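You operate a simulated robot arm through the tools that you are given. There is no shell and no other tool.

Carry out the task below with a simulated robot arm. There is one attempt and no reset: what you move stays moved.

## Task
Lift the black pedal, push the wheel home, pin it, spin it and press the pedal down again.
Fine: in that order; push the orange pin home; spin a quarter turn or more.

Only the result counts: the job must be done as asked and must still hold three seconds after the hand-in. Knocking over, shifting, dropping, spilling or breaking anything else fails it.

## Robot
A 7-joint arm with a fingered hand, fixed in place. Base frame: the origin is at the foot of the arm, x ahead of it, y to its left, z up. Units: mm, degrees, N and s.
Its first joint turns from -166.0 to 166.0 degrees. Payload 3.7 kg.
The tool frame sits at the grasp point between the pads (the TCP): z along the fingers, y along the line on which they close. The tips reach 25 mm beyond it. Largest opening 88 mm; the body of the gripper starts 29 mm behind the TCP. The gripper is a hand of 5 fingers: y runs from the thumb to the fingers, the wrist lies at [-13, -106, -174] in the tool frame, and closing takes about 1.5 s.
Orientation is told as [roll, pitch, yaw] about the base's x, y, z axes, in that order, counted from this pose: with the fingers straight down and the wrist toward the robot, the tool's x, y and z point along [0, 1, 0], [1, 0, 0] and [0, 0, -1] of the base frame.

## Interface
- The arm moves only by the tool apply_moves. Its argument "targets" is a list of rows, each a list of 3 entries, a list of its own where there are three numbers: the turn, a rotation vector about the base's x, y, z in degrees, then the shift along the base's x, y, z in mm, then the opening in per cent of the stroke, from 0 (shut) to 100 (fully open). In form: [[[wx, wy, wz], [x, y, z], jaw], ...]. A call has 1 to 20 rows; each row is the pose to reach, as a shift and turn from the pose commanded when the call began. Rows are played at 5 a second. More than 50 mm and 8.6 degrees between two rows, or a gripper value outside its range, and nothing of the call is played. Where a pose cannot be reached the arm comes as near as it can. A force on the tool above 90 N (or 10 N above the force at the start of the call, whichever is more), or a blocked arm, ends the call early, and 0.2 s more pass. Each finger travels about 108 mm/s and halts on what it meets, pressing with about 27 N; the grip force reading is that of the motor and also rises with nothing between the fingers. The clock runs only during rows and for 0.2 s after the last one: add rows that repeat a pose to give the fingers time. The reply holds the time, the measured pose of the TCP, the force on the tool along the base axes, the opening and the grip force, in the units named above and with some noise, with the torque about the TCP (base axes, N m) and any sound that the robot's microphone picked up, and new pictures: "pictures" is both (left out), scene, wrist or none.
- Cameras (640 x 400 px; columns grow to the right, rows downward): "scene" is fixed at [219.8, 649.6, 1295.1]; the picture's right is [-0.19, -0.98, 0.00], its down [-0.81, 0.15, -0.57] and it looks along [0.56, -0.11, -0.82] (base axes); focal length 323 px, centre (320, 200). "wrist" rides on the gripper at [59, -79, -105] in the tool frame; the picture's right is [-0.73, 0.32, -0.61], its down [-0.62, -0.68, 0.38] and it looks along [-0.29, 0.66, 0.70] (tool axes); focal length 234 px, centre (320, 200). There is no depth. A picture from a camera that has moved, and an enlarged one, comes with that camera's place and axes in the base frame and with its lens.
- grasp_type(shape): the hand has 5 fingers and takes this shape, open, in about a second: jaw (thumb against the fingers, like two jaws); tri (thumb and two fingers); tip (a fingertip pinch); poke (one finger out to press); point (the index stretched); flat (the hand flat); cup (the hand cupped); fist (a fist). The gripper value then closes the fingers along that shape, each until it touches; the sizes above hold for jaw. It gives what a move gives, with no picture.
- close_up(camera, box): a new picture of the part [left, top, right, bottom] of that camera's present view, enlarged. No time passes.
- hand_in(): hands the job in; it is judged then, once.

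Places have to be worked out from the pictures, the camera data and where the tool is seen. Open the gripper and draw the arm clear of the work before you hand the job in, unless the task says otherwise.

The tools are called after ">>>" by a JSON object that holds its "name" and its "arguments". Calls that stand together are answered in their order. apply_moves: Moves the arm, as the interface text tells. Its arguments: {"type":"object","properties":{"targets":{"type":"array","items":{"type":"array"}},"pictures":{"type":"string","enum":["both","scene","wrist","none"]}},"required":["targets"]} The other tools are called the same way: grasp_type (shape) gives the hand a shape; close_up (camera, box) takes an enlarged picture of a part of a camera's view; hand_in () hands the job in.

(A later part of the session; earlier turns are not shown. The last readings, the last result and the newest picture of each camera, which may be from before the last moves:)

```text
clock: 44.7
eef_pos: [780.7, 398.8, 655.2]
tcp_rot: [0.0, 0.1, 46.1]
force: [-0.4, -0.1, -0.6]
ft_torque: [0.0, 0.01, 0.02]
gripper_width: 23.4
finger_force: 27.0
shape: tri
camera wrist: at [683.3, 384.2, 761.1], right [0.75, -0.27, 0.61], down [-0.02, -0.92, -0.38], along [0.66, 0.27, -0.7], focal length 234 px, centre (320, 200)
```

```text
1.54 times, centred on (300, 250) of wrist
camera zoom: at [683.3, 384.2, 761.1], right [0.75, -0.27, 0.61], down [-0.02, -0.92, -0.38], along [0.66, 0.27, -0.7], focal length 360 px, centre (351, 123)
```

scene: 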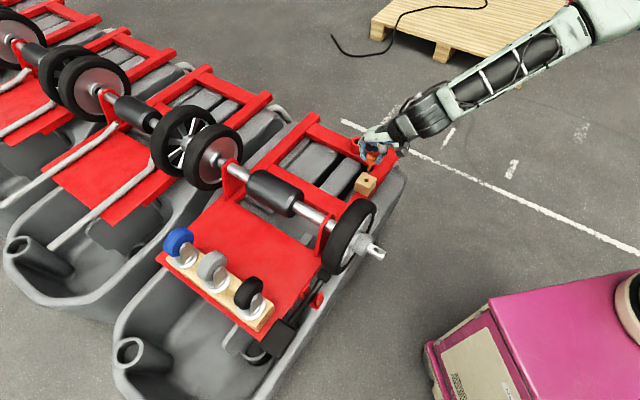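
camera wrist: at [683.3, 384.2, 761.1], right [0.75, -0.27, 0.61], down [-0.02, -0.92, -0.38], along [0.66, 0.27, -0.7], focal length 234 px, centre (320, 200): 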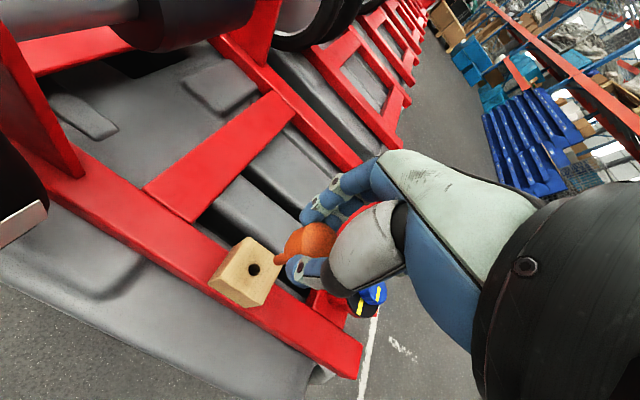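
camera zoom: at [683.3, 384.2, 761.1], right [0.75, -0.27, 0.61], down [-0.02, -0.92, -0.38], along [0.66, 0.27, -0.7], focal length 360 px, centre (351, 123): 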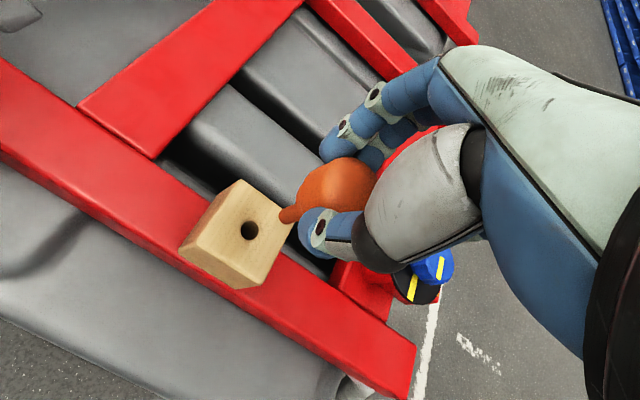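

The pin is free: about 10 mm shaft, tip about 74 mm below the TCP, hanging vertically; the block stayed put. I carry it high around the outboard side of the wheel to a spot outboard of the axle hole.

>>> {"name": "apply_moves", "arguments": {"targets": [[[0, 0, 0], [-10, -10, 35], 15], [[0, 0, 0], [-25, -20, 70], 15], [[0, 0, 0], [-50, -35, 100], 15], [[0, 0, 0], [-85, -50, 120], 15], [[0, 0, 0], [-125, -60, 130], 15], [[0, 0, 0], [-165, -65, 130], 15], [[0, 0, 0], [-205, -60, 125], 15], [[0, 0, 0], [-245, -40, 115], 15], [[0, 0, 0], [-280, -10, 100], 15], [[0, 0, 0], [-301, 10, 90], 15], [[0, 0, 0], [-301, 10, 90], 15]], "pictures": "both"}}

>>> {"name": "close_up", "arguments": {"camera": "scene", "box": [310, 170, 450, 290]}}

>>> {"name": "close_up", "arguments": {"camera": "wrist", "box": [200, 140, 360, 300]}}

```text
clock: 47.1
eef_pos: [480.4, 408.1, 746.3]
tcp_rot: [-0.1, 0.0, 46.1]
force: [0.4, -0.7, -0.6]
ft_torque: [0.02, 0.0, 0.02]
gripper_width: 23.3
finger_force: 27.1
shape: tri
camera wrist: at [381.5, 394.0, 851.0], right [0.75, -0.27, 0.61], down [-0.02, -0.92, -0.38], along [0.66, 0.27, -0.7], focal length 234 px, centre (320, 200)
```

scene: 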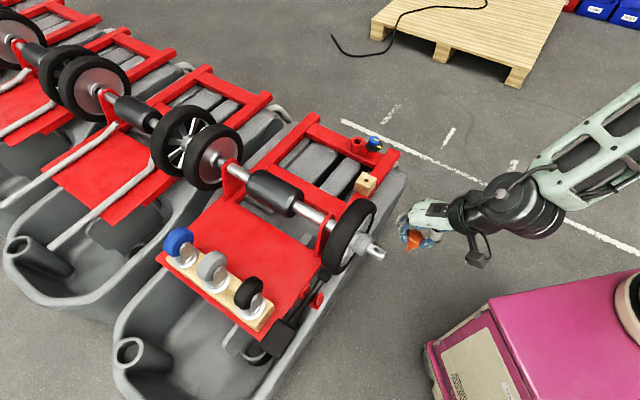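
wrist: 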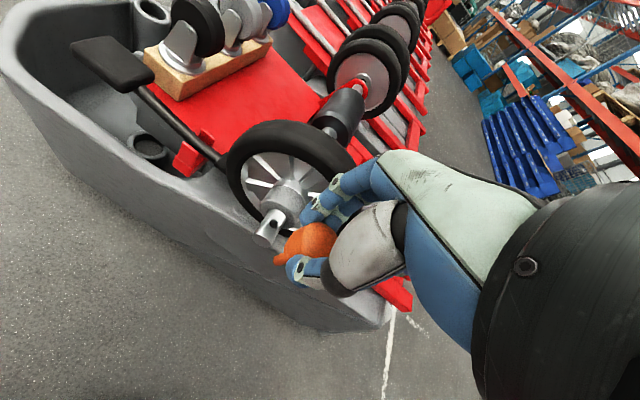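

```text
3.33 times, centred on (380, 230) of scene
camera zoom: at [219.8, 649.6, 1295.1], right [-0.19, -0.98, 0.0], down [-0.81, 0.15, -0.57], along [0.56, -0.11, -0.82], focal length 1078 px, centre (120, 100)
```

zoom: 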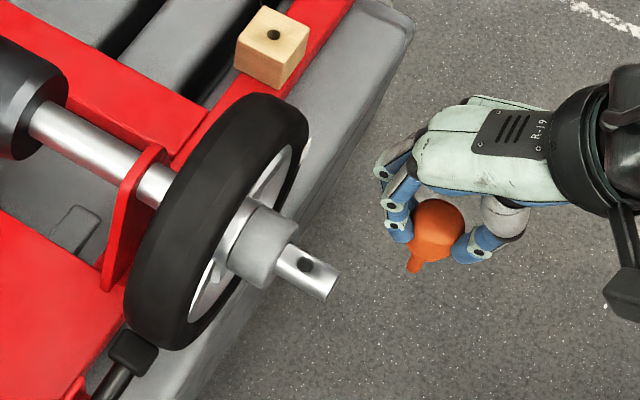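

```text
2.50 times, centred on (280, 220) of wrist
camera zoom: at [381.5, 394.0, 851.0], right [0.75, -0.27, 0.61], down [-0.02, -0.92, -0.38], along [0.66, 0.27, -0.7], focal length 585 px, centre (420, 150)
```

zoom: 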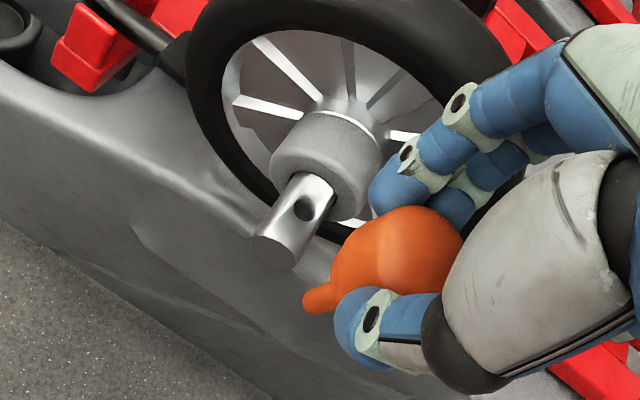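

I enlarge the axle end strongly in both views to get the hole's direction.

>>> {"name": "close_up", "arguments": {"camera": "scene", "box": [350, 235, 394, 263]}}

>>> {"name": "close_up", "arguments": {"camera": "wrist", "box": [246, 196, 302, 252]}}

```text
14.29 times, centred on (372, 249) of scene
camera zoom: at [219.8, 649.6, 1295.1], right [-0.19, -0.98, 0.0], down [-0.81, 0.15, -0.57], along [0.56, -0.11, -0.82], focal length 4619 px, centre (-423, -500)
```

zoom: 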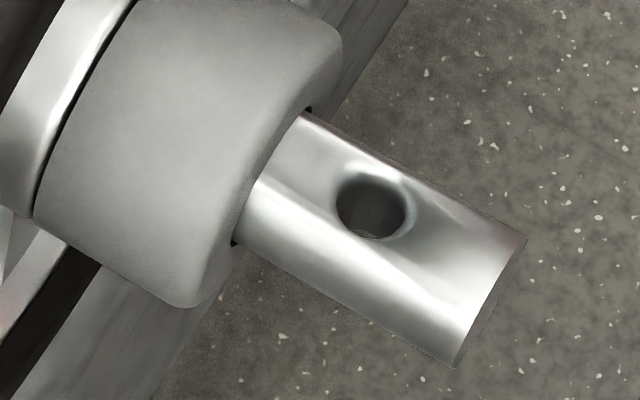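

```text
7.14 times, centred on (274, 224) of wrist
camera zoom: at [381.5, 394.0, 851.0], right [0.75, -0.27, 0.61], down [-0.02, -0.92, -0.38], along [0.66, 0.27, -0.7], focal length 1673 px, centre (649, 29)
```

zoom: 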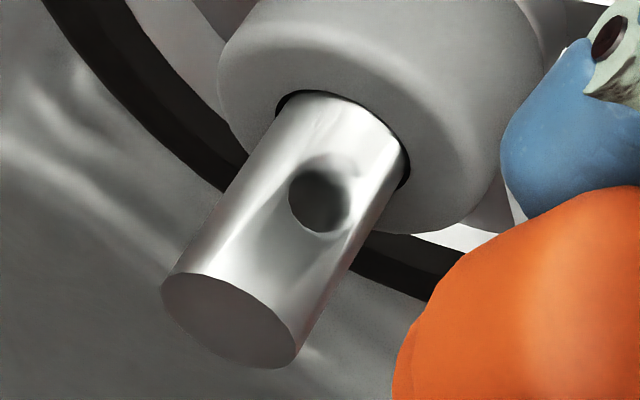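

The hole is vertical, about 11 mm wide, at (522, 458, 615) on a 24 mm axle; the pin tip is at about (479.6, 409.6, 675), shaft about 8–9 mm. I shift by (42.7, 48.4) at the same height to put the tip above the hole and re-measure.

>>> {"name": "apply_moves", "arguments": {"targets": [[[0, 0, 0], [14, 16, 0], 15], [[0, 0, 0], [28, 32, 0], 15], [[0, 0, 0], [38, 43, 0], 15], [[0, 0, 0], [42.7, 48.4, 0], 15], [[0, 0, 0], [42.7, 48.4, 0], 15]], "pictures": "none"}}

>>> {"name": "close_up", "arguments": {"camera": "scene", "box": [330, 190, 410, 270]}}

>>> {"name": "close_up", "arguments": {"camera": "wrist", "box": [220, 200, 340, 310]}}

```text
clock: 48.3
eef_pos: [523.6, 457.1, 745.2]
tcp_rot: [-0.1, 0.1, 46.1]
force: [0.0, -0.1, -0.8]
ft_torque: [0.0, -0.02, -0.03]
gripper_width: 23.6
finger_force: 27.0
shape: tri
```

```text
5.00 times, centred on (370, 230) of scene
camera zoom: at [219.8, 649.6, 1295.1], right [-0.19, -0.98, 0.0], down [-0.81, 0.15, -0.57], along [0.56, -0.11, -0.82], focal length 1616 px, centre (70, 50)
```

zoom: 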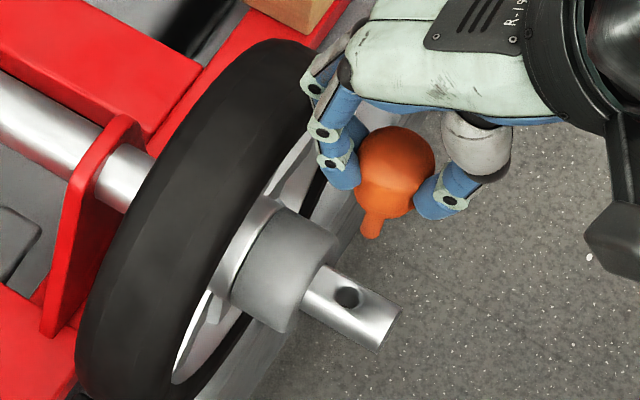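

```text
3.64 times, centred on (280, 255) of wrist
camera zoom: at [425.5, 442.2, 850.8], right [0.75, -0.27, 0.61], down [-0.02, -0.92, -0.38], along [0.66, 0.27, -0.7], focal length 852 px, centre (466, 0)
```

zoom: 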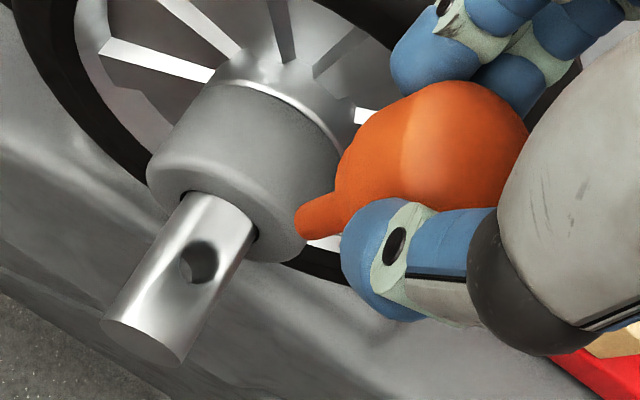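

Both views put the tip within about 1 mm of the hole axis. I descend 48 mm so the tip is just above the axle and re-check.

>>> {"name": "apply_moves", "arguments": {"targets": [[[0, 0, 0], [-0.3, 0.5, -14], 15], [[0, 0, 0], [-0.3, 0.5, -28], 15], [[0, 0, 0], [-0.3, 0.5, -40], 15], [[0, 0, 0], [-0.3, 0.5, -48], 15], [[0, 0, 0], [-0.3, 0.5, -48], 15]], "pictures": "none"}}

>>> {"name": "close_up", "arguments": {"camera": "scene", "box": [345, 220, 401, 264]}}

>>> {"name": "close_up", "arguments": {"camera": "wrist", "box": [230, 200, 330, 300]}}

```text
clock: 49.5
eef_pos: [522.8, 457.4, 697.0]
tcp_rot: [0.1, 0.1, 46.2]
force: [-0.6, -0.1, 0.1]
ft_torque: [-0.01, -0.02, 0.02]
gripper_width: 23.4
finger_force: 26.9
shape: tri
```

```text
9.09 times, centred on (373, 242) of scene
camera zoom: at [219.8, 649.6, 1295.1], right [-0.19, -0.98, 0.0], down [-0.81, 0.15, -0.57], along [0.56, -0.11, -0.82], focal length 2939 px, centre (-162, -182)
```

zoom: 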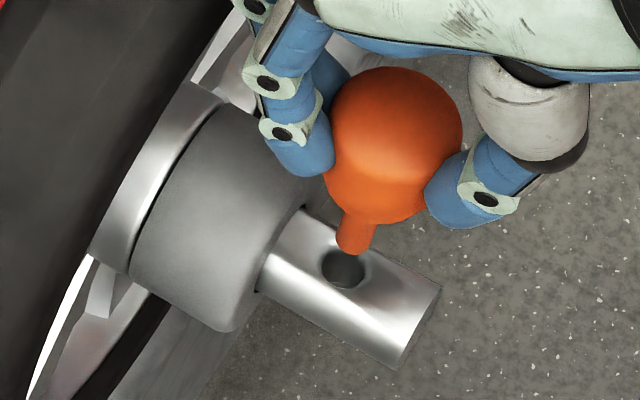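

```text
4.00 times, centred on (280, 250) of wrist
camera zoom: at [424.9, 443.0, 802.7], right [0.75, -0.27, 0.61], down [-0.02, -0.92, -0.38], along [0.66, 0.27, -0.7], focal length 937 px, centre (480, 0)
```

zoom: 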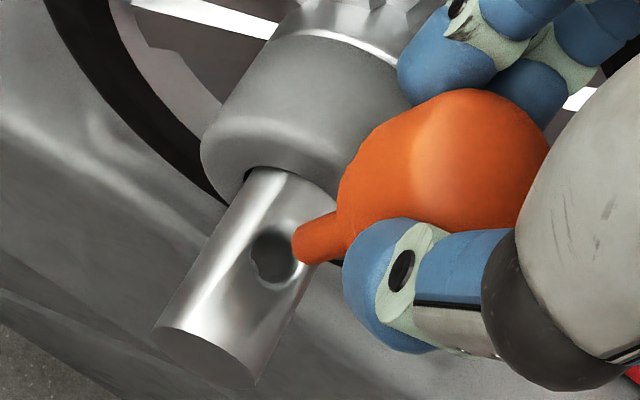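

The tip projects onto the hole centre in both views to within about 1 mm. I lower it gently by 18 mm to enter the hole and check force and pictures.

>>> {"name": "apply_moves", "arguments": {"targets": [[[0, 0, 0], [0, 0.4, -3], 15], [[0, 0, 0], [0, 0.4, -6], 15], [[0, 0, 0], [0, 0.4, -9], 15], [[0, 0, 0], [0, 0.4, -11], 15], [[0, 0, 0], [0, 0.4, -13], 15], [[0, 0, 0], [0, 0.4, -15], 15], [[0, 0, 0], [0, 0.4, -15], 15]], "pictures": "none"}}

>>> {"name": "close_up", "arguments": {"camera": "scene", "box": [345, 220, 401, 264]}}

>>> {"name": "close_up", "arguments": {"camera": "wrist", "box": [230, 200, 330, 300]}}

```text
clock: 51.1
eef_pos: [522.1, 458.4, 683.3]
tcp_rot: [-0.1, 0.2, 46.0]
force: [-0.3, -0.1, -0.7]
ft_torque: [-0.01, -0.01, -0.03]
gripper_width: 23.5
finger_force: 26.6
shape: tri
```

```text
9.09 times, centred on (373, 242) of scene
camera zoom: at [219.8, 649.6, 1295.1], right [-0.19, -0.98, 0.0], down [-0.81, 0.15, -0.57], along [0.56, -0.11, -0.82], focal length 2939 px, centre (-162, -182)
```

zoom: 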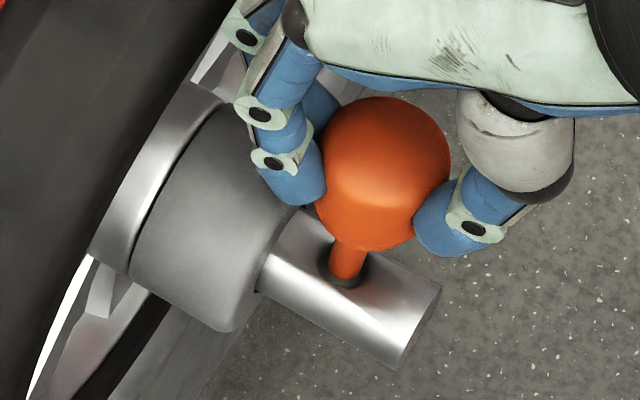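

```text
4.00 times, centred on (280, 250) of wrist
camera zoom: at [425.0, 443.2, 787.9], right [0.75, -0.27, 0.61], down [-0.02, -0.92, -0.38], along [0.66, 0.27, -0.7], focal length 937 px, centre (480, 0)
```

zoom: 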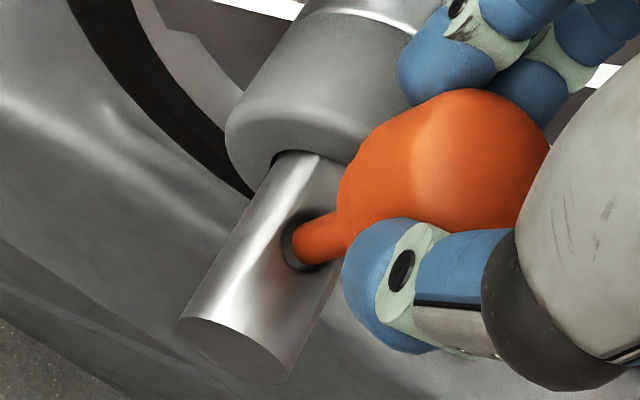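

The shaft is entering the hole, centred, with no reaction force. I lower a further 12 mm, keeping the fingertips above the hub.

>>> {"name": "apply_moves", "arguments": {"targets": [[[0, 0, 0], [0, 0, -3], 15], [[0, 0, 0], [0, 0, -6], 15], [[0, 0, 0], [0, 0, -9], 15], [[0, 0, 0], [0, 0, -12], 15], [[0, 0, 0], [0, 0, -12], 15]], "pictures": "none"}}

>>> {"name": "close_up", "arguments": {"camera": "scene", "box": [335, 210, 405, 264]}}

>>> {"name": "close_up", "arguments": {"camera": "wrist", "box": [220, 160, 380, 310]}}

```text
clock: 52.3
eef_pos: [522.9, 458.4, 670.4]
tcp_rot: [0.1, 0.1, 46.0]
force: [-0.1, -0.2, -0.2]
ft_torque: [-0.03, -0.03, -0.01]
gripper_width: 23.4
finger_force: 27.3
shape: tri
```

```text
7.41 times, centred on (370, 237) of scene
camera zoom: at [219.8, 649.6, 1295.1], right [-0.19, -0.98, 0.0], down [-0.81, 0.15, -0.57], along [0.56, -0.11, -0.82], focal length 2395 px, centre (-50, -74)
```

zoom: 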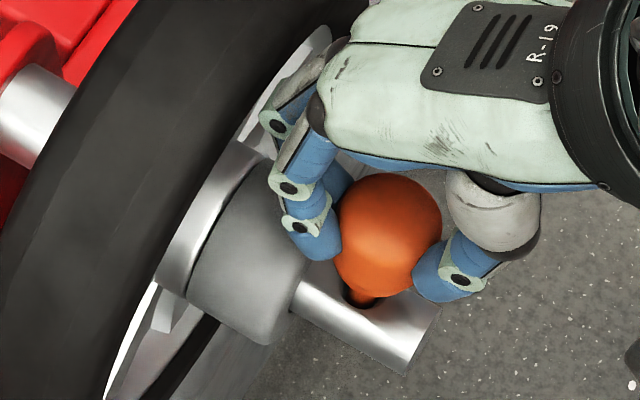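

```text
2.67 times, centred on (300, 235) of wrist
camera zoom: at [424.8, 443.1, 775.8], right [0.75, -0.27, 0.61], down [-0.02, -0.92, -0.38], along [0.66, 0.27, -0.7], focal length 624 px, centre (373, 107)
```

zoom: 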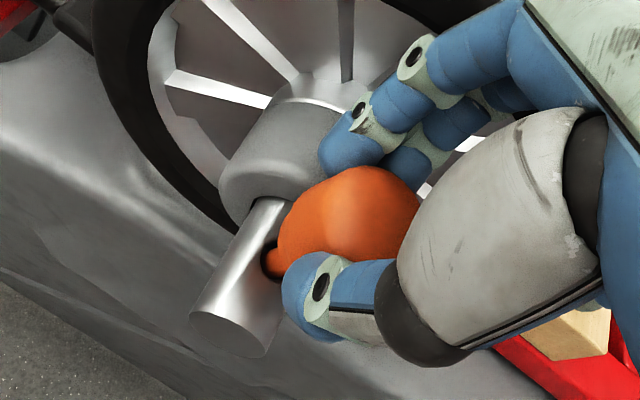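

Still no reaction. I lower 5 mm more, then check before releasing.

>>> {"name": "apply_moves", "arguments": {"targets": [[[0, 0, 0], [0, 0, -2], 15], [[0, 0, 0], [0, 0, -4], 15], [[0, 0, 0], [0, 0, -5], 15], [[0, 0, 0], [0, 0, -5], 15]], "pictures": "none"}}

>>> {"name": "close_up", "arguments": {"camera": "scene", "box": [335, 210, 405, 264]}}

>>> {"name": "close_up", "arguments": {"camera": "wrist", "box": [240, 180, 360, 300]}}

```text
clock: 53.3
eef_pos: [523.1, 457.5, 666.1]
tcp_rot: [0.0, 0.1, 46.1]
force: [1.0, 0.9, -0.9]
ft_torque: [-0.02, 0.02, -0.02]
gripper_width: 23.4
finger_force: 27.4
shape: tri
```

```text
7.41 times, centred on (370, 237) of scene
camera zoom: at [219.8, 649.6, 1295.1], right [-0.19, -0.98, 0.0], down [-0.81, 0.15, -0.57], along [0.56, -0.11, -0.82], focal length 2395 px, centre (-50, -74)
```

zoom: 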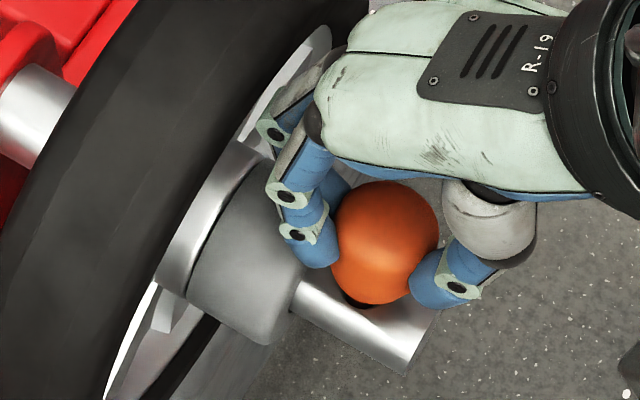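

```text
3.33 times, centred on (300, 240) of wrist
camera zoom: at [424.9, 443.3, 770.9], right [0.75, -0.27, 0.61], down [-0.02, -0.92, -0.38], along [0.66, 0.27, -0.7], focal length 781 px, centre (387, 67)
```

zoom: 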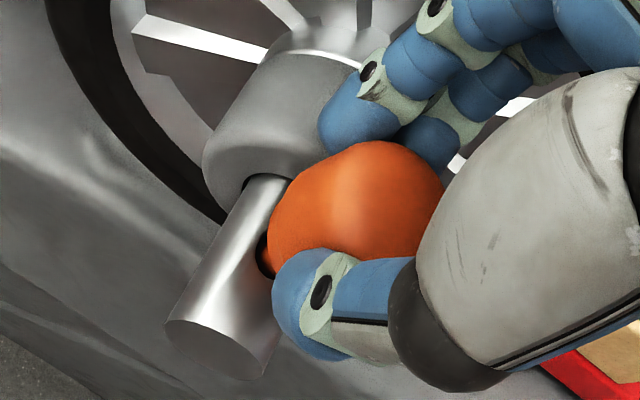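

The shaft is deep in the hole. I open only partly (the tyre is close behind the fingers) to release the head, and check.

>>> {"name": "apply_moves", "arguments": {"targets": [[[0, 0, 0], [0, 0, 0], 28], [[0, 0, 0], [0, 0, 0], 34], [[0, 0, 0], [0, 0, 0], 40], [[0, 0, 0], [0, 0, 0], 42], [[0, 0, 0], [0, 0, 0], 42]], "pictures": "none"}}

>>> {"name": "close_up", "arguments": {"camera": "scene", "box": [335, 210, 405, 264]}}

>>> {"name": "close_up", "arguments": {"camera": "wrist", "box": [240, 180, 360, 300]}}

```text
clock: 54.5
eef_pos: [523.1, 458.4, 667.0]
tcp_rot: [-0.1, 0.1, 46.1]
force: [-0.2, -0.6, 0.3]
ft_torque: [0.0, 0.01, 0.0]
gripper_width: 36.3
finger_force: 0.1
shape: tri
```

```text
7.41 times, centred on (370, 237) of scene
camera zoom: at [219.8, 649.6, 1295.1], right [-0.19, -0.98, 0.0], down [-0.81, 0.15, -0.57], along [0.56, -0.11, -0.82], focal length 2395 px, centre (-50, -74)
```

zoom: 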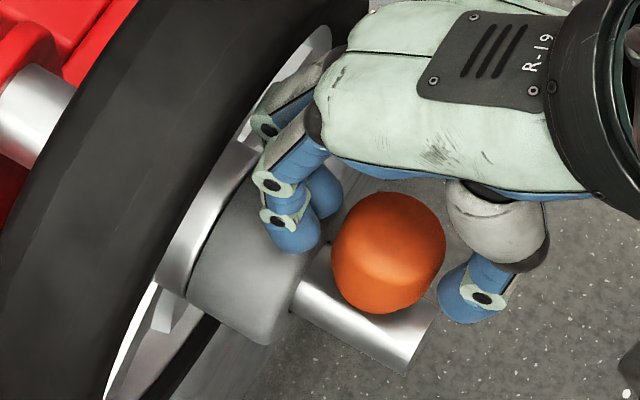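

```text
3.33 times, centred on (300, 240) of wrist
camera zoom: at [424.9, 443.3, 771.0], right [0.75, -0.27, 0.61], down [-0.02, -0.92, -0.38], along [0.66, 0.27, -0.7], focal length 781 px, centre (387, 67)
```

zoom: 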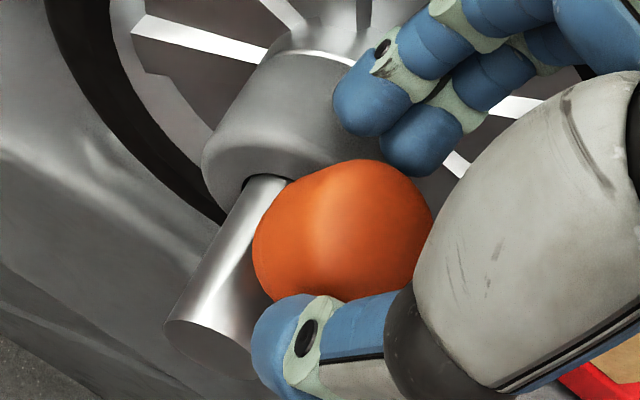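

Released: the pin dropped further by itself. I lift the hand straight up, clear of the head, and look.

>>> {"name": "apply_moves", "arguments": {"targets": [[[0, 0, 0], [0, 0, 6], 45], [[0, 0, 0], [0, 0, 16], 46], [[0, 0, 0], [0, 0, 30], 46], [[0, 0, 0], [0, 0, 50], 46], [[0, 0, 0], [0, 0, 75], 46], [[0, 0, 0], [-15, -15, 100], 46], [[0, 0, 0], [-30, -30, 115], 46], [[0, 0, 0], [-30, -30, 115], 46]], "pictures": "both"}}

>>> {"name": "close_up", "arguments": {"camera": "scene", "box": [345, 220, 401, 264]}}

>>> {"name": "close_up", "arguments": {"camera": "wrist", "box": [220, 180, 320, 280]}}

```text
clock: 56.3
eef_pos: [493.2, 427.7, 780.9]
tcp_rot: [-0.1, 0.1, 46.1]
force: [0.3, 0.0, -0.2]
ft_torque: [0.01, -0.04, -0.02]
gripper_width: 40.0
finger_force: 0.3
shape: tri
camera wrist: at [394.7, 413.0, 885.6], right [0.75, -0.27, 0.61], down [-0.02, -0.92, -0.38], along [0.66, 0.27, -0.7], focal length 234 px, centre (320, 200)
```

scene: 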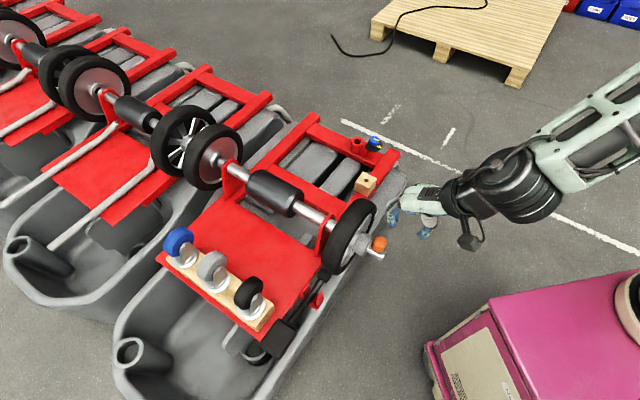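
wrist: 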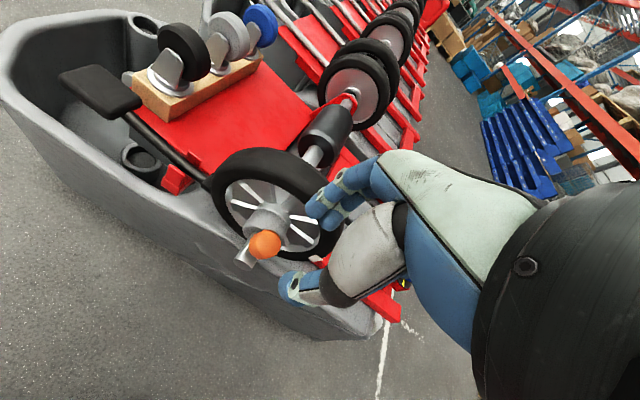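

```text
9.09 times, centred on (373, 242) of scene
camera zoom: at [219.8, 649.6, 1295.1], right [-0.19, -0.98, 0.0], down [-0.81, 0.15, -0.57], along [0.56, -0.11, -0.82], focal length 2939 px, centre (-162, -182)
```

zoom: 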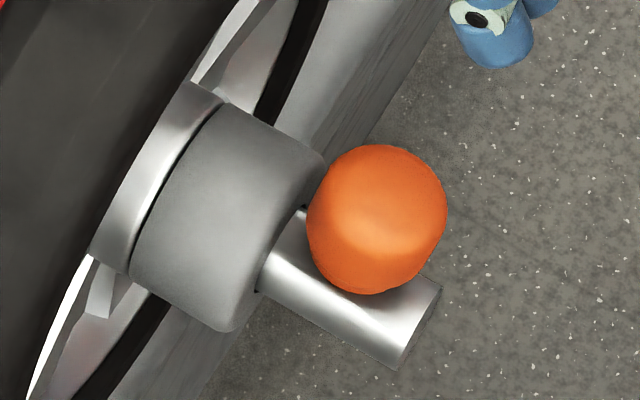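

```text
4.00 times, centred on (270, 230) of wrist
camera zoom: at [394.7, 413.0, 885.6], right [0.75, -0.27, 0.61], down [-0.02, -0.92, -0.38], along [0.66, 0.27, -0.7], focal length 937 px, centre (520, 80)
```

zoom: 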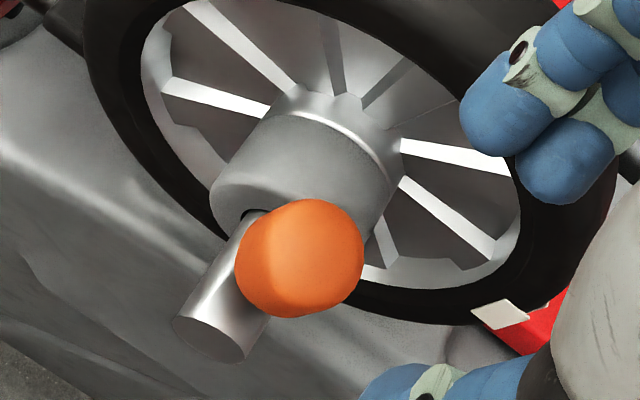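

The pin sits in the hole but its head centre is at about z 645, so roughly 18 mm remain to push it home. I change to the poke shape here, clear above, and look where the finger tip is.

>>> {"name": "grasp_type", "arguments": {"shape": "poke"}}

>>> {"name": "close_up", "arguments": {"camera": "scene", "box": [350, 160, 490, 280]}}

>>> {"name": "close_up", "arguments": {"camera": "wrist", "box": [200, 120, 440, 340]}}

```text
clock: 57.2
eef_pos: [494.0, 427.6, 781.3]
tcp_rot: [-0.1, 0.2, 46.1]
force: [0.0, -0.9, 0.2]
ft_torque: [0.02, 0.01, -0.02]
gripper_width: 0.2
finger_force: 0.1
shape: poke
```

```text
3.33 times, centred on (420, 220) of scene
camera zoom: at [219.8, 649.6, 1295.1], right [-0.19, -0.98, 0.0], down [-0.81, 0.15, -0.57], along [0.56, -0.11, -0.82], focal length 1078 px, centre (-13, 133)
```

zoom: 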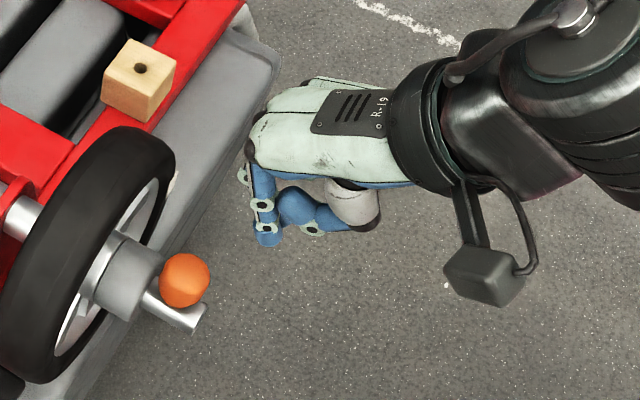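

```text
1.82 times, centred on (320, 230) of wrist
camera zoom: at [394.8, 413.1, 885.5], right [0.75, -0.27, 0.61], down [-0.02, -0.92, -0.38], along [0.66, 0.27, -0.7], focal length 426 px, centre (320, 146)
```

zoom: 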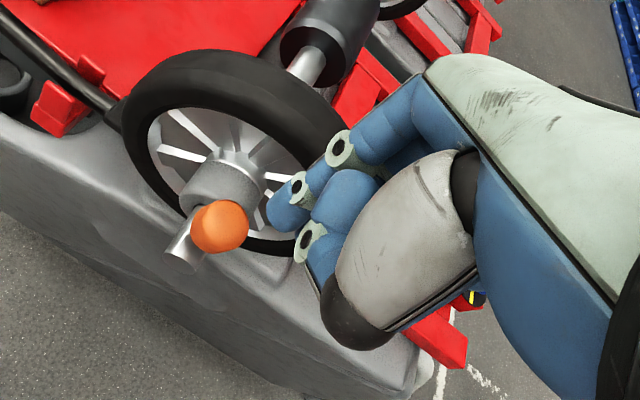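

The index tip is at about tool (13.6, -2, +22). I position it over the pin head (tip over about (521, 456)) and descend to about 20 mm above the head to check.

>>> {"name": "apply_moves", "arguments": {"targets": [[[0, 0, 0], [20, 10, -15], 0], [[0, 0, 0], [38.4, 20.6, -35], 0], [[0, 0, 0], [38.4, 20.6, -60], 0], [[0, 0, 0], [38.4, 20.6, -80], 0], [[0, 0, 0], [38.4, 20.6, -80], 0]], "pictures": "none"}}

>>> {"name": "close_up", "arguments": {"camera": "scene", "box": [335, 200, 415, 264]}}

>>> {"name": "close_up", "arguments": {"camera": "wrist", "box": [220, 140, 380, 300]}}

```text
clock: 58.4
eef_pos: [531.3, 448.9, 700.9]
tcp_rot: [0.0, 0.2, 46.1]
force: [0.3, -0.3, -0.1]
ft_torque: [0.02, -0.01, -0.02]
gripper_width: 0.1
finger_force: 27.1
shape: jaw
```

```text
6.25 times, centred on (375, 232) of scene
camera zoom: at [219.8, 649.6, 1295.1], right [-0.19, -0.98, 0.0], down [-0.81, 0.15, -0.57], along [0.56, -0.11, -0.82], focal length 2021 px, centre (-24, 0)
```

zoom: 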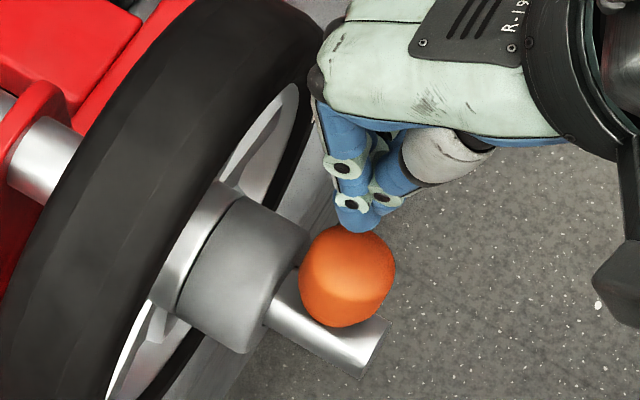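

```text
2.50 times, centred on (300, 220) of wrist
camera zoom: at [433.7, 434.4, 805.9], right [0.75, -0.27, 0.61], down [-0.02, -0.92, -0.38], along [0.66, 0.27, -0.7], focal length 585 px, centre (370, 150)
```

zoom: 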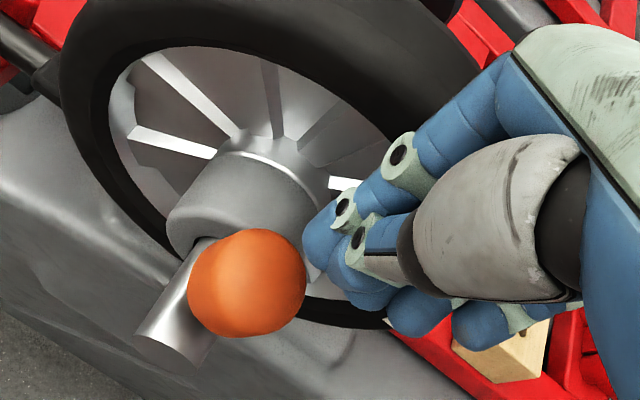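

The closing value 0 turned the poke into a closed jaw: all fingertips together with the thumb, a usable blunt presser. I centre index and middle over the head and come down onto it gently.

>>> {"name": "apply_moves", "arguments": {"targets": [[[0, 0, 0], [-3.6, 3.4, 0], 0], [[0, 0, 0], [-7.2, 6.9, 0], 0], [[0, 0, 0], [-7.2, 6.9, -8], 0], [[0, 0, 0], [-7.2, 6.9, -14], 0], [[0, 0, 0], [-7.2, 6.9, -18], 0], [[0, 0, 0], [-7.2, 6.9, -21], 0], [[0, 0, 0], [-7.2, 6.9, -21], 0]], "pictures": "none"}}

>>> {"name": "close_up", "arguments": {"camera": "scene", "box": [335, 200, 415, 264]}}

>>> {"name": "close_up", "arguments": {"camera": "wrist", "box": [220, 140, 380, 300]}}

```text
clock: 60.0
eef_pos: [525.3, 455.3, 679.8]
tcp_rot: [-0.2, 0.1, 46.1]
force: [0.1, -0.6, 0.3]
ft_torque: [0.0, -0.01, -0.03]
gripper_width: 0.1
finger_force: 27.2
shape: jaw
```

```text
6.25 times, centred on (375, 232) of scene
camera zoom: at [219.8, 649.6, 1295.1], right [-0.19, -0.98, 0.0], down [-0.81, 0.15, -0.57], along [0.56, -0.11, -0.82], focal length 2021 px, centre (-24, 0)
```

zoom: 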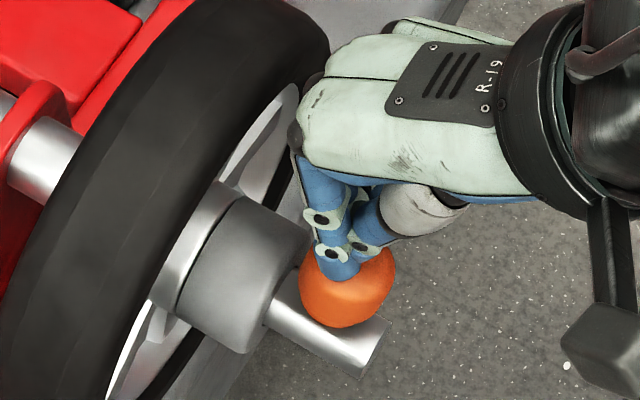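

```text
2.50 times, centred on (300, 220) of wrist
camera zoom: at [426.8, 440.4, 785.0], right [0.75, -0.27, 0.61], down [-0.02, -0.92, -0.38], along [0.66, 0.27, -0.7], focal length 585 px, centre (370, 150)
```

zoom: 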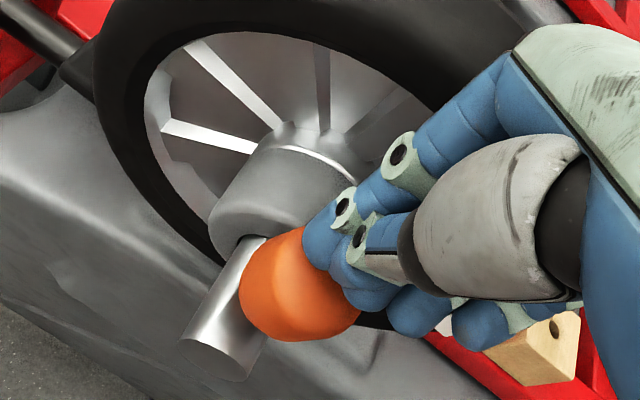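

Tips are over the head, no contact yet. I press down in 2 mm steps.

>>> {"name": "apply_moves", "arguments": {"targets": [[[0, 0, 0], [-0.5, 0, -2], 0], [[0, 0, 0], [-0.5, 0, -4], 0], [[0, 0, 0], [-0.5, 0, -6], 0], [[0, 0, 0], [-0.5, 0, -8], 0], [[0, 0, 0], [-0.5, 0, -8], 0]], "pictures": "none"}}

>>> {"name": "close_up", "arguments": {"camera": "scene", "box": [335, 200, 415, 264]}}

>>> {"name": "close_up", "arguments": {"camera": "wrist", "box": [220, 140, 380, 300]}}

```text
clock: 61.2
eef_pos: [522.8, 456.3, 671.7]
tcp_rot: [-0.1, 0.0, 46.1]
force: [-0.3, 0.4, 0.1]
ft_torque: [0.0, -0.02, -0.01]
gripper_width: 0.0
finger_force: 27.0
shape: jaw
```

```text
6.25 times, centred on (375, 232) of scene
camera zoom: at [219.8, 649.6, 1295.1], right [-0.19, -0.98, 0.0], down [-0.81, 0.15, -0.57], along [0.56, -0.11, -0.82], focal length 2021 px, centre (-24, 0)
```

zoom: 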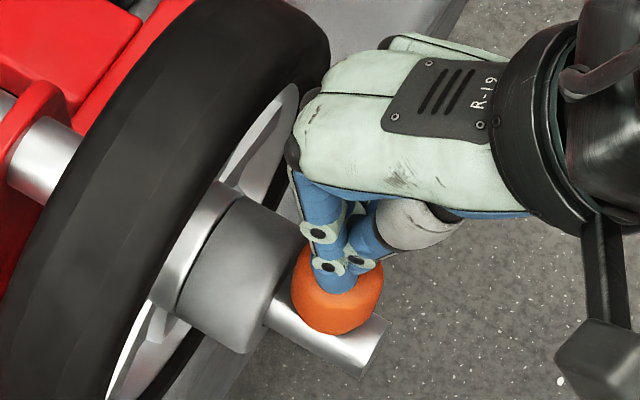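

```text
2.50 times, centred on (300, 220) of wrist
camera zoom: at [425.7, 440.7, 777.2], right [0.75, -0.27, 0.61], down [-0.02, -0.92, -0.38], along [0.66, 0.27, -0.7], focal length 585 px, centre (370, 150)
```

zoom: 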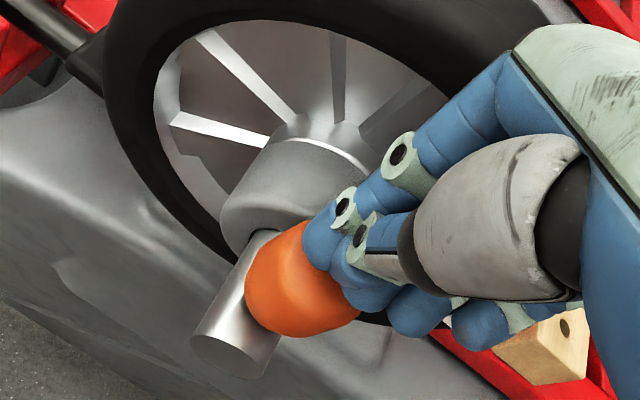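

The head is sinking with almost no force. I continue pressing until the reaction rises.

>>> {"name": "apply_moves", "arguments": {"targets": [[[0, 0, 0], [0, 0, -2], 0], [[0, 0, 0], [0, 0, -4], 0], [[0, 0, 0], [0, 0, -6], 0], [[0, 0, 0], [0, 0, -8], 0], [[0, 0, 0], [0, 0, -8], 0]], "pictures": "none"}}

>>> {"name": "close_up", "arguments": {"camera": "scene", "box": [335, 200, 415, 264]}}

>>> {"name": "close_up", "arguments": {"camera": "wrist", "box": [220, 140, 380, 300]}}

```text
clock: 62.4
eef_pos: [525.0, 457.2, 669.7]
tcp_rot: [0.0, -0.6, 46.0]
force: [7.5, 7.9, 84.5]
ft_torque: [0.44, -0.14, -0.02]
gripper_width: 0.1
finger_force: 27.4
shape: jaw
```

```text
6.25 times, centred on (375, 232) of scene
camera zoom: at [219.8, 649.6, 1295.1], right [-0.19, -0.98, 0.0], down [-0.81, 0.15, -0.57], along [0.56, -0.11, -0.82], focal length 2021 px, centre (-24, 0)
```

zoom: 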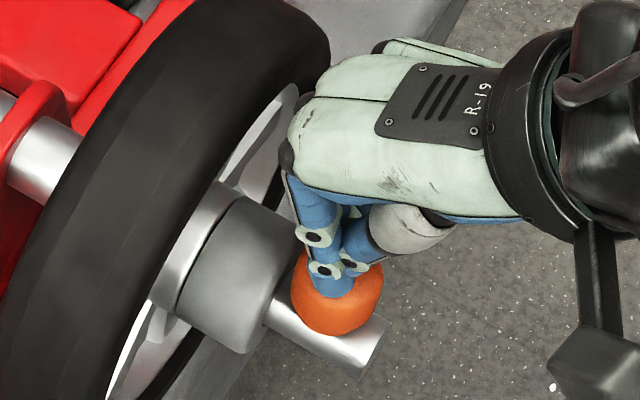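

```text
2.50 times, centred on (300, 220) of wrist
camera zoom: at [425.7, 442.0, 773.4], right [0.74, -0.28, 0.61], down [-0.02, -0.92, -0.39], along [0.67, 0.28, -0.69], focal length 585 px, centre (370, 150)
```

zoom: 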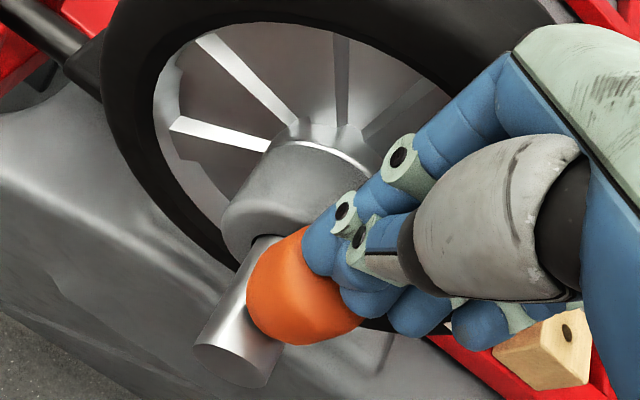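

The reaction jumped to 84 N: a hard stop. I lift off and look from above and the side whether the head sits on the axle.

>>> {"name": "apply_moves", "arguments": {"targets": [[[0, 0, 0], [0, 0, 5], 0], [[0, 0, 0], [0, 0, 20], 0], [[0, 0, 0], [-5, -5, 45], 0], [[0, 0, 0], [-20, -20, 75], 0], [[0, 0, 0], [-45, -45, 90], 0], [[0, 0, 0], [-75, -75, 95], 0], [[0, 0, 0], [-75, -75, 95], 0]], "pictures": "none"}}

>>> {"name": "close_up", "arguments": {"camera": "scene", "box": [345, 220, 401, 264]}}

>>> {"name": "close_up", "arguments": {"camera": "wrist", "box": [220, 140, 340, 260]}}

```text
clock: 64.0
eef_pos: [449.1, 380.8, 759.3]
tcp_rot: [-0.1, 0.3, 46.1]
force: [-0.7, 0.1, 0.4]
ft_torque: [0.01, -0.01, -0.02]
gripper_width: 0.0
finger_force: 27.2
shape: jaw
```

```text
9.09 times, centred on (373, 242) of scene
camera zoom: at [219.8, 649.6, 1295.1], right [-0.19, -0.98, 0.0], down [-0.81, 0.15, -0.57], along [0.56, -0.11, -0.82], focal length 2939 px, centre (-162, -182)
```

zoom: 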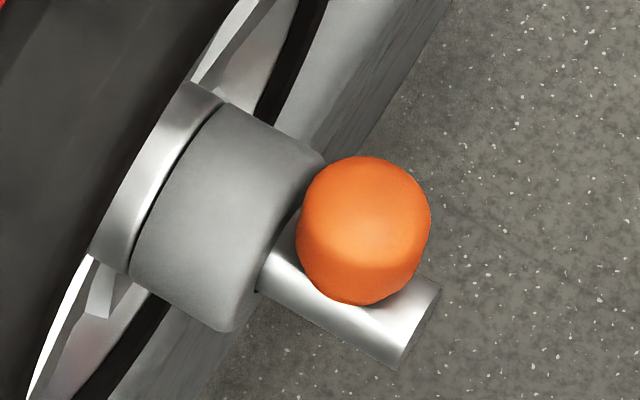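

```text
3.33 times, centred on (280, 200) of wrist
camera zoom: at [350.6, 365.3, 864.0], right [0.75, -0.27, 0.61], down [-0.02, -0.92, -0.38], along [0.66, 0.27, -0.7], focal length 781 px, centre (453, 200)
```

zoom: 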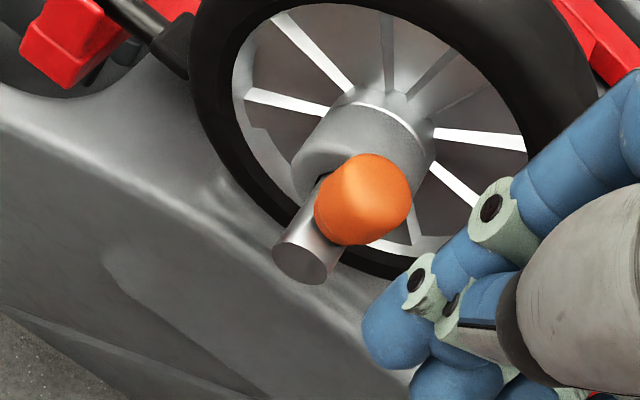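

The head centre has come down about 11 mm (to z about 634) and straightened. To confirm it is seated I take a level side view: I tilt the hand 45 deg and move to the front-outboard side with a fist.

>>> {"name": "grasp_type", "arguments": {"shape": "fist"}}

>>> {"name": "apply_moves", "arguments": {"targets": [[[5.4, -5.2, 0], [16, -16, -15], 0], [[10.8, -10.4, 0], [32, -32, -35], 0], [[16.2, -15.6, 0], [48, -48, -55], 0], [[21.6, -20.8, 0], [64, -65, -75], 0], [[27.0, -26.1, 0], [80, -81, -95], 0], [[32.4, -31.3, 0], [96, -97, -115], 0], [[32.4, -31.3, 0], [96, -97, -115], 0]], "pictures": "both"}}

```text
clock: 64.9
eef_pos: [449.3, 380.6, 759.9]
tcp_rot: [-0.1, 0.1, 46.1]
force: [0.3, 0.4, 0.7]
ft_torque: [0.0, -0.01, 0.02]
gripper_width: 0.2
finger_force: 0.1
shape: fist
```

```text
clock: 66.5
eef_pos: [519.0, 358.3, 637.3]
tcp_rot: [-0.5, -44.8, 45.7]
force: [-1.1, -0.7, 0.3]
ft_torque: [0.01, -0.01, -0.02]
gripper_width: 0.0
finger_force: 0.1
shape: fist
out of reach, approached as far as the arm can: row 2, 3, 4, 5, 6, 7
camera wrist: at [385.9, 308.5, 654.8], right [0.37, -0.65, 0.66], down [0.3, -0.59, -0.75], along [0.88, 0.48, -0.03], focal length 234 px, centre (320, 200)
```

scene: 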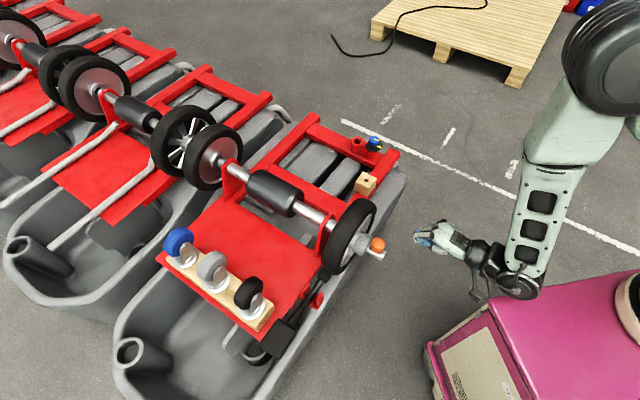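
wrist: 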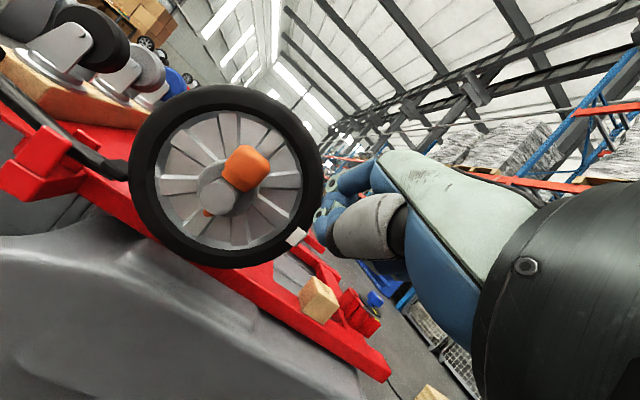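

Excellent level view. I enlarge the pin and hub.

>>> {"name": "close_up", "arguments": {"camera": "wrist", "box": [190, 135, 290, 235]}}

>>> {"name": "close_up", "arguments": {"camera": "wrist", "box": [110, 70, 340, 280]}}

```text
4.00 times, centred on (240, 185) of wrist
camera zoom: at [385.9, 308.5, 654.8], right [0.37, -0.65, 0.66], down [0.3, -0.59, -0.75], along [0.88, 0.48, -0.03], focal length 937 px, centre (640, 260)
```

zoom: 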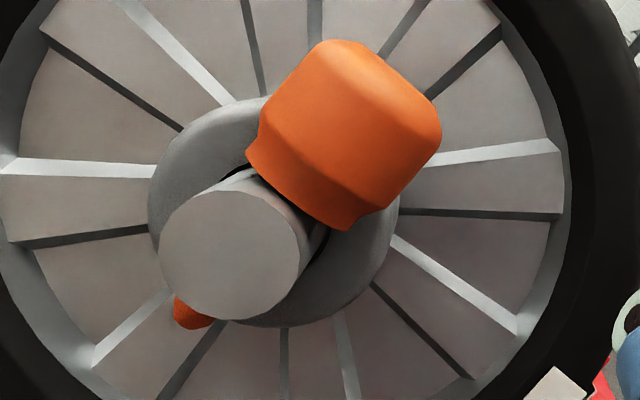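

```text
1.90 times, centred on (225, 175) of wrist
camera zoom: at [385.9, 308.5, 654.8], right [0.37, -0.65, 0.66], down [0.3, -0.59, -0.75], along [0.88, 0.48, -0.03], focal length 446 px, centre (501, 248)
```

zoom: 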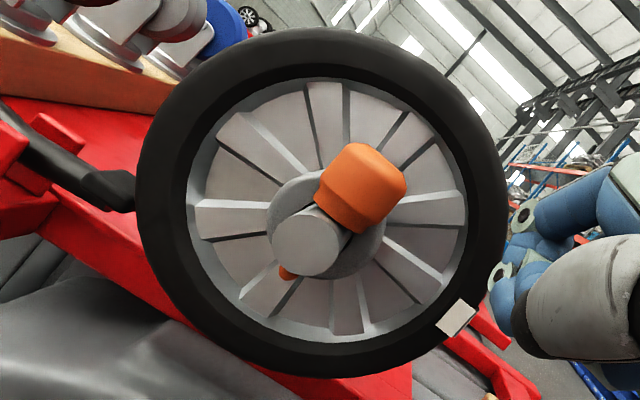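

The pin is fully home: the head's skirt sits on the axle and the tip sticks out below; the white tyre mark is at the front (rel. f +89 mm, hub height). Next is the spin: I untilt and rise, then take the tri shape to grip the tyre from above.

>>> {"name": "apply_moves", "arguments": {"targets": [[[-5.4, 5.2, 0], [-15, 0, 25], 0], [[-10.8, 10.4, 0], [-28, 5, 50], 0], [[-16.2, 15.6, 0], [-38, 10, 75], 0], [[-21.6, 20.8, 0], [-45, 15, 100], 0], [[-27.0, 26.1, 0], [-48, 22, 130], 0], [[-32.4, 31.3, 0], [-49, 32, 160], 0], [[-32.4, 31.3, 0], [-49, 32, 160], 0]], "pictures": "none"}}

>>> {"name": "grasp_type", "arguments": {"shape": "tri"}}

```text
clock: 68.1
eef_pos: [469.8, 391.0, 797.0]
tcp_rot: [-0.1, 0.1, 46.1]
force: [-0.5, 0.1, -0.6]
ft_torque: [-0.07, -0.01, 0.01]
gripper_width: 0.0
finger_force: 0.2
shape: fist
out of reach, approached as far as the arm can: row 1, 2
```

```text
clock: 69.0
eef_pos: [468.7, 390.7, 796.9]
tcp_rot: [-0.1, 0.0, 46.1]
force: [0.3, -0.7, -1.4]
ft_torque: [0.01, 0.02, 0.01]
gripper_width: 87.6
finger_force: 0.1
shape: tri
```

Now I move above the rear-top part of the tyre (533, 538), well above it, and check the straddle.

>>> {"name": "apply_moves", "arguments": {"targets": [[[0, 0, 0], [16, 37, 0], 100], [[0, 0, 0], [32, 74, 0], 100], [[0, 0, 0], [48, 110, -5], 100], [[0, 0, 0], [64, 147, -20], 100], [[0, 0, 0], [64, 147, -40], 100], [[0, 0, 0], [64, 147, -40], 100]], "pictures": "both"}}

>>> {"name": "close_up", "arguments": {"camera": "scene", "box": [290, 160, 430, 290]}}

>>> {"name": "close_up", "arguments": {"camera": "wrist", "box": [180, 120, 420, 340]}}

```text
clock: 70.4
eef_pos: [533.6, 538.4, 755.2]
tcp_rot: [-0.1, 0.2, 46.0]
force: [0.3, 0.3, -0.1]
ft_torque: [-0.02, -0.02, 0.04]
gripper_width: 87.9
finger_force: 0.1
shape: tri
camera wrist: at [436.5, 522.4, 860.9], right [0.75, -0.27, 0.61], down [-0.02, -0.92, -0.38], along [0.66, 0.27, -0.7], focal length 234 px, centre (320, 200)
```

scene: 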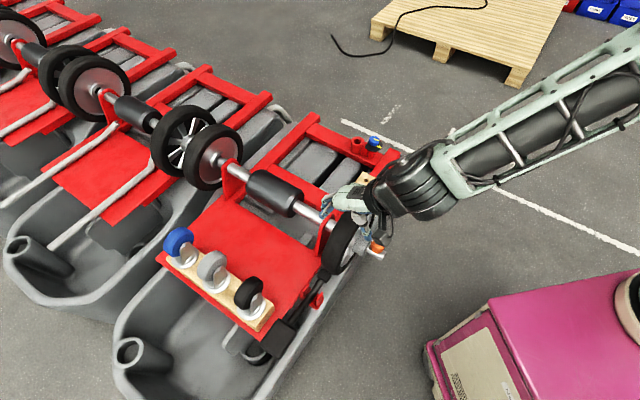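
wrist: 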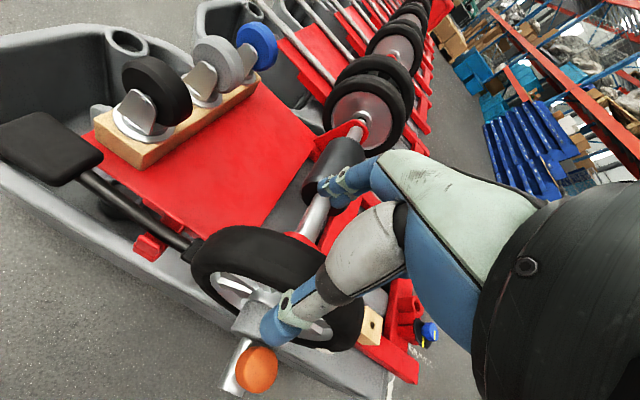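

```text
3.08 times, centred on (360, 225) of scene
camera zoom: at [219.8, 649.6, 1295.1], right [-0.19, -0.98, 0.0], down [-0.81, 0.15, -0.57], along [0.56, -0.11, -0.82], focal length 995 px, centre (197, 123)
```

zoom: 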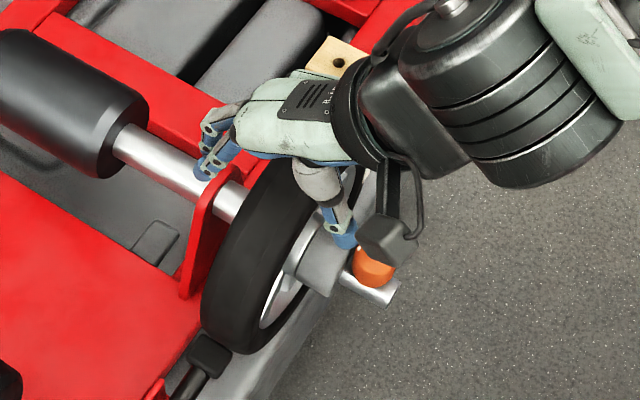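

```text
1.82 times, centred on (300, 230) of wrist
camera zoom: at [436.5, 522.4, 860.9], right [0.75, -0.27, 0.61], down [-0.02, -0.92, -0.38], along [0.66, 0.27, -0.7], focal length 426 px, centre (356, 146)
```

zoom: 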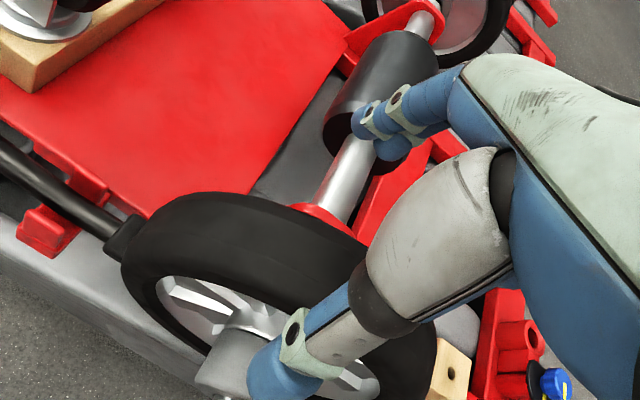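

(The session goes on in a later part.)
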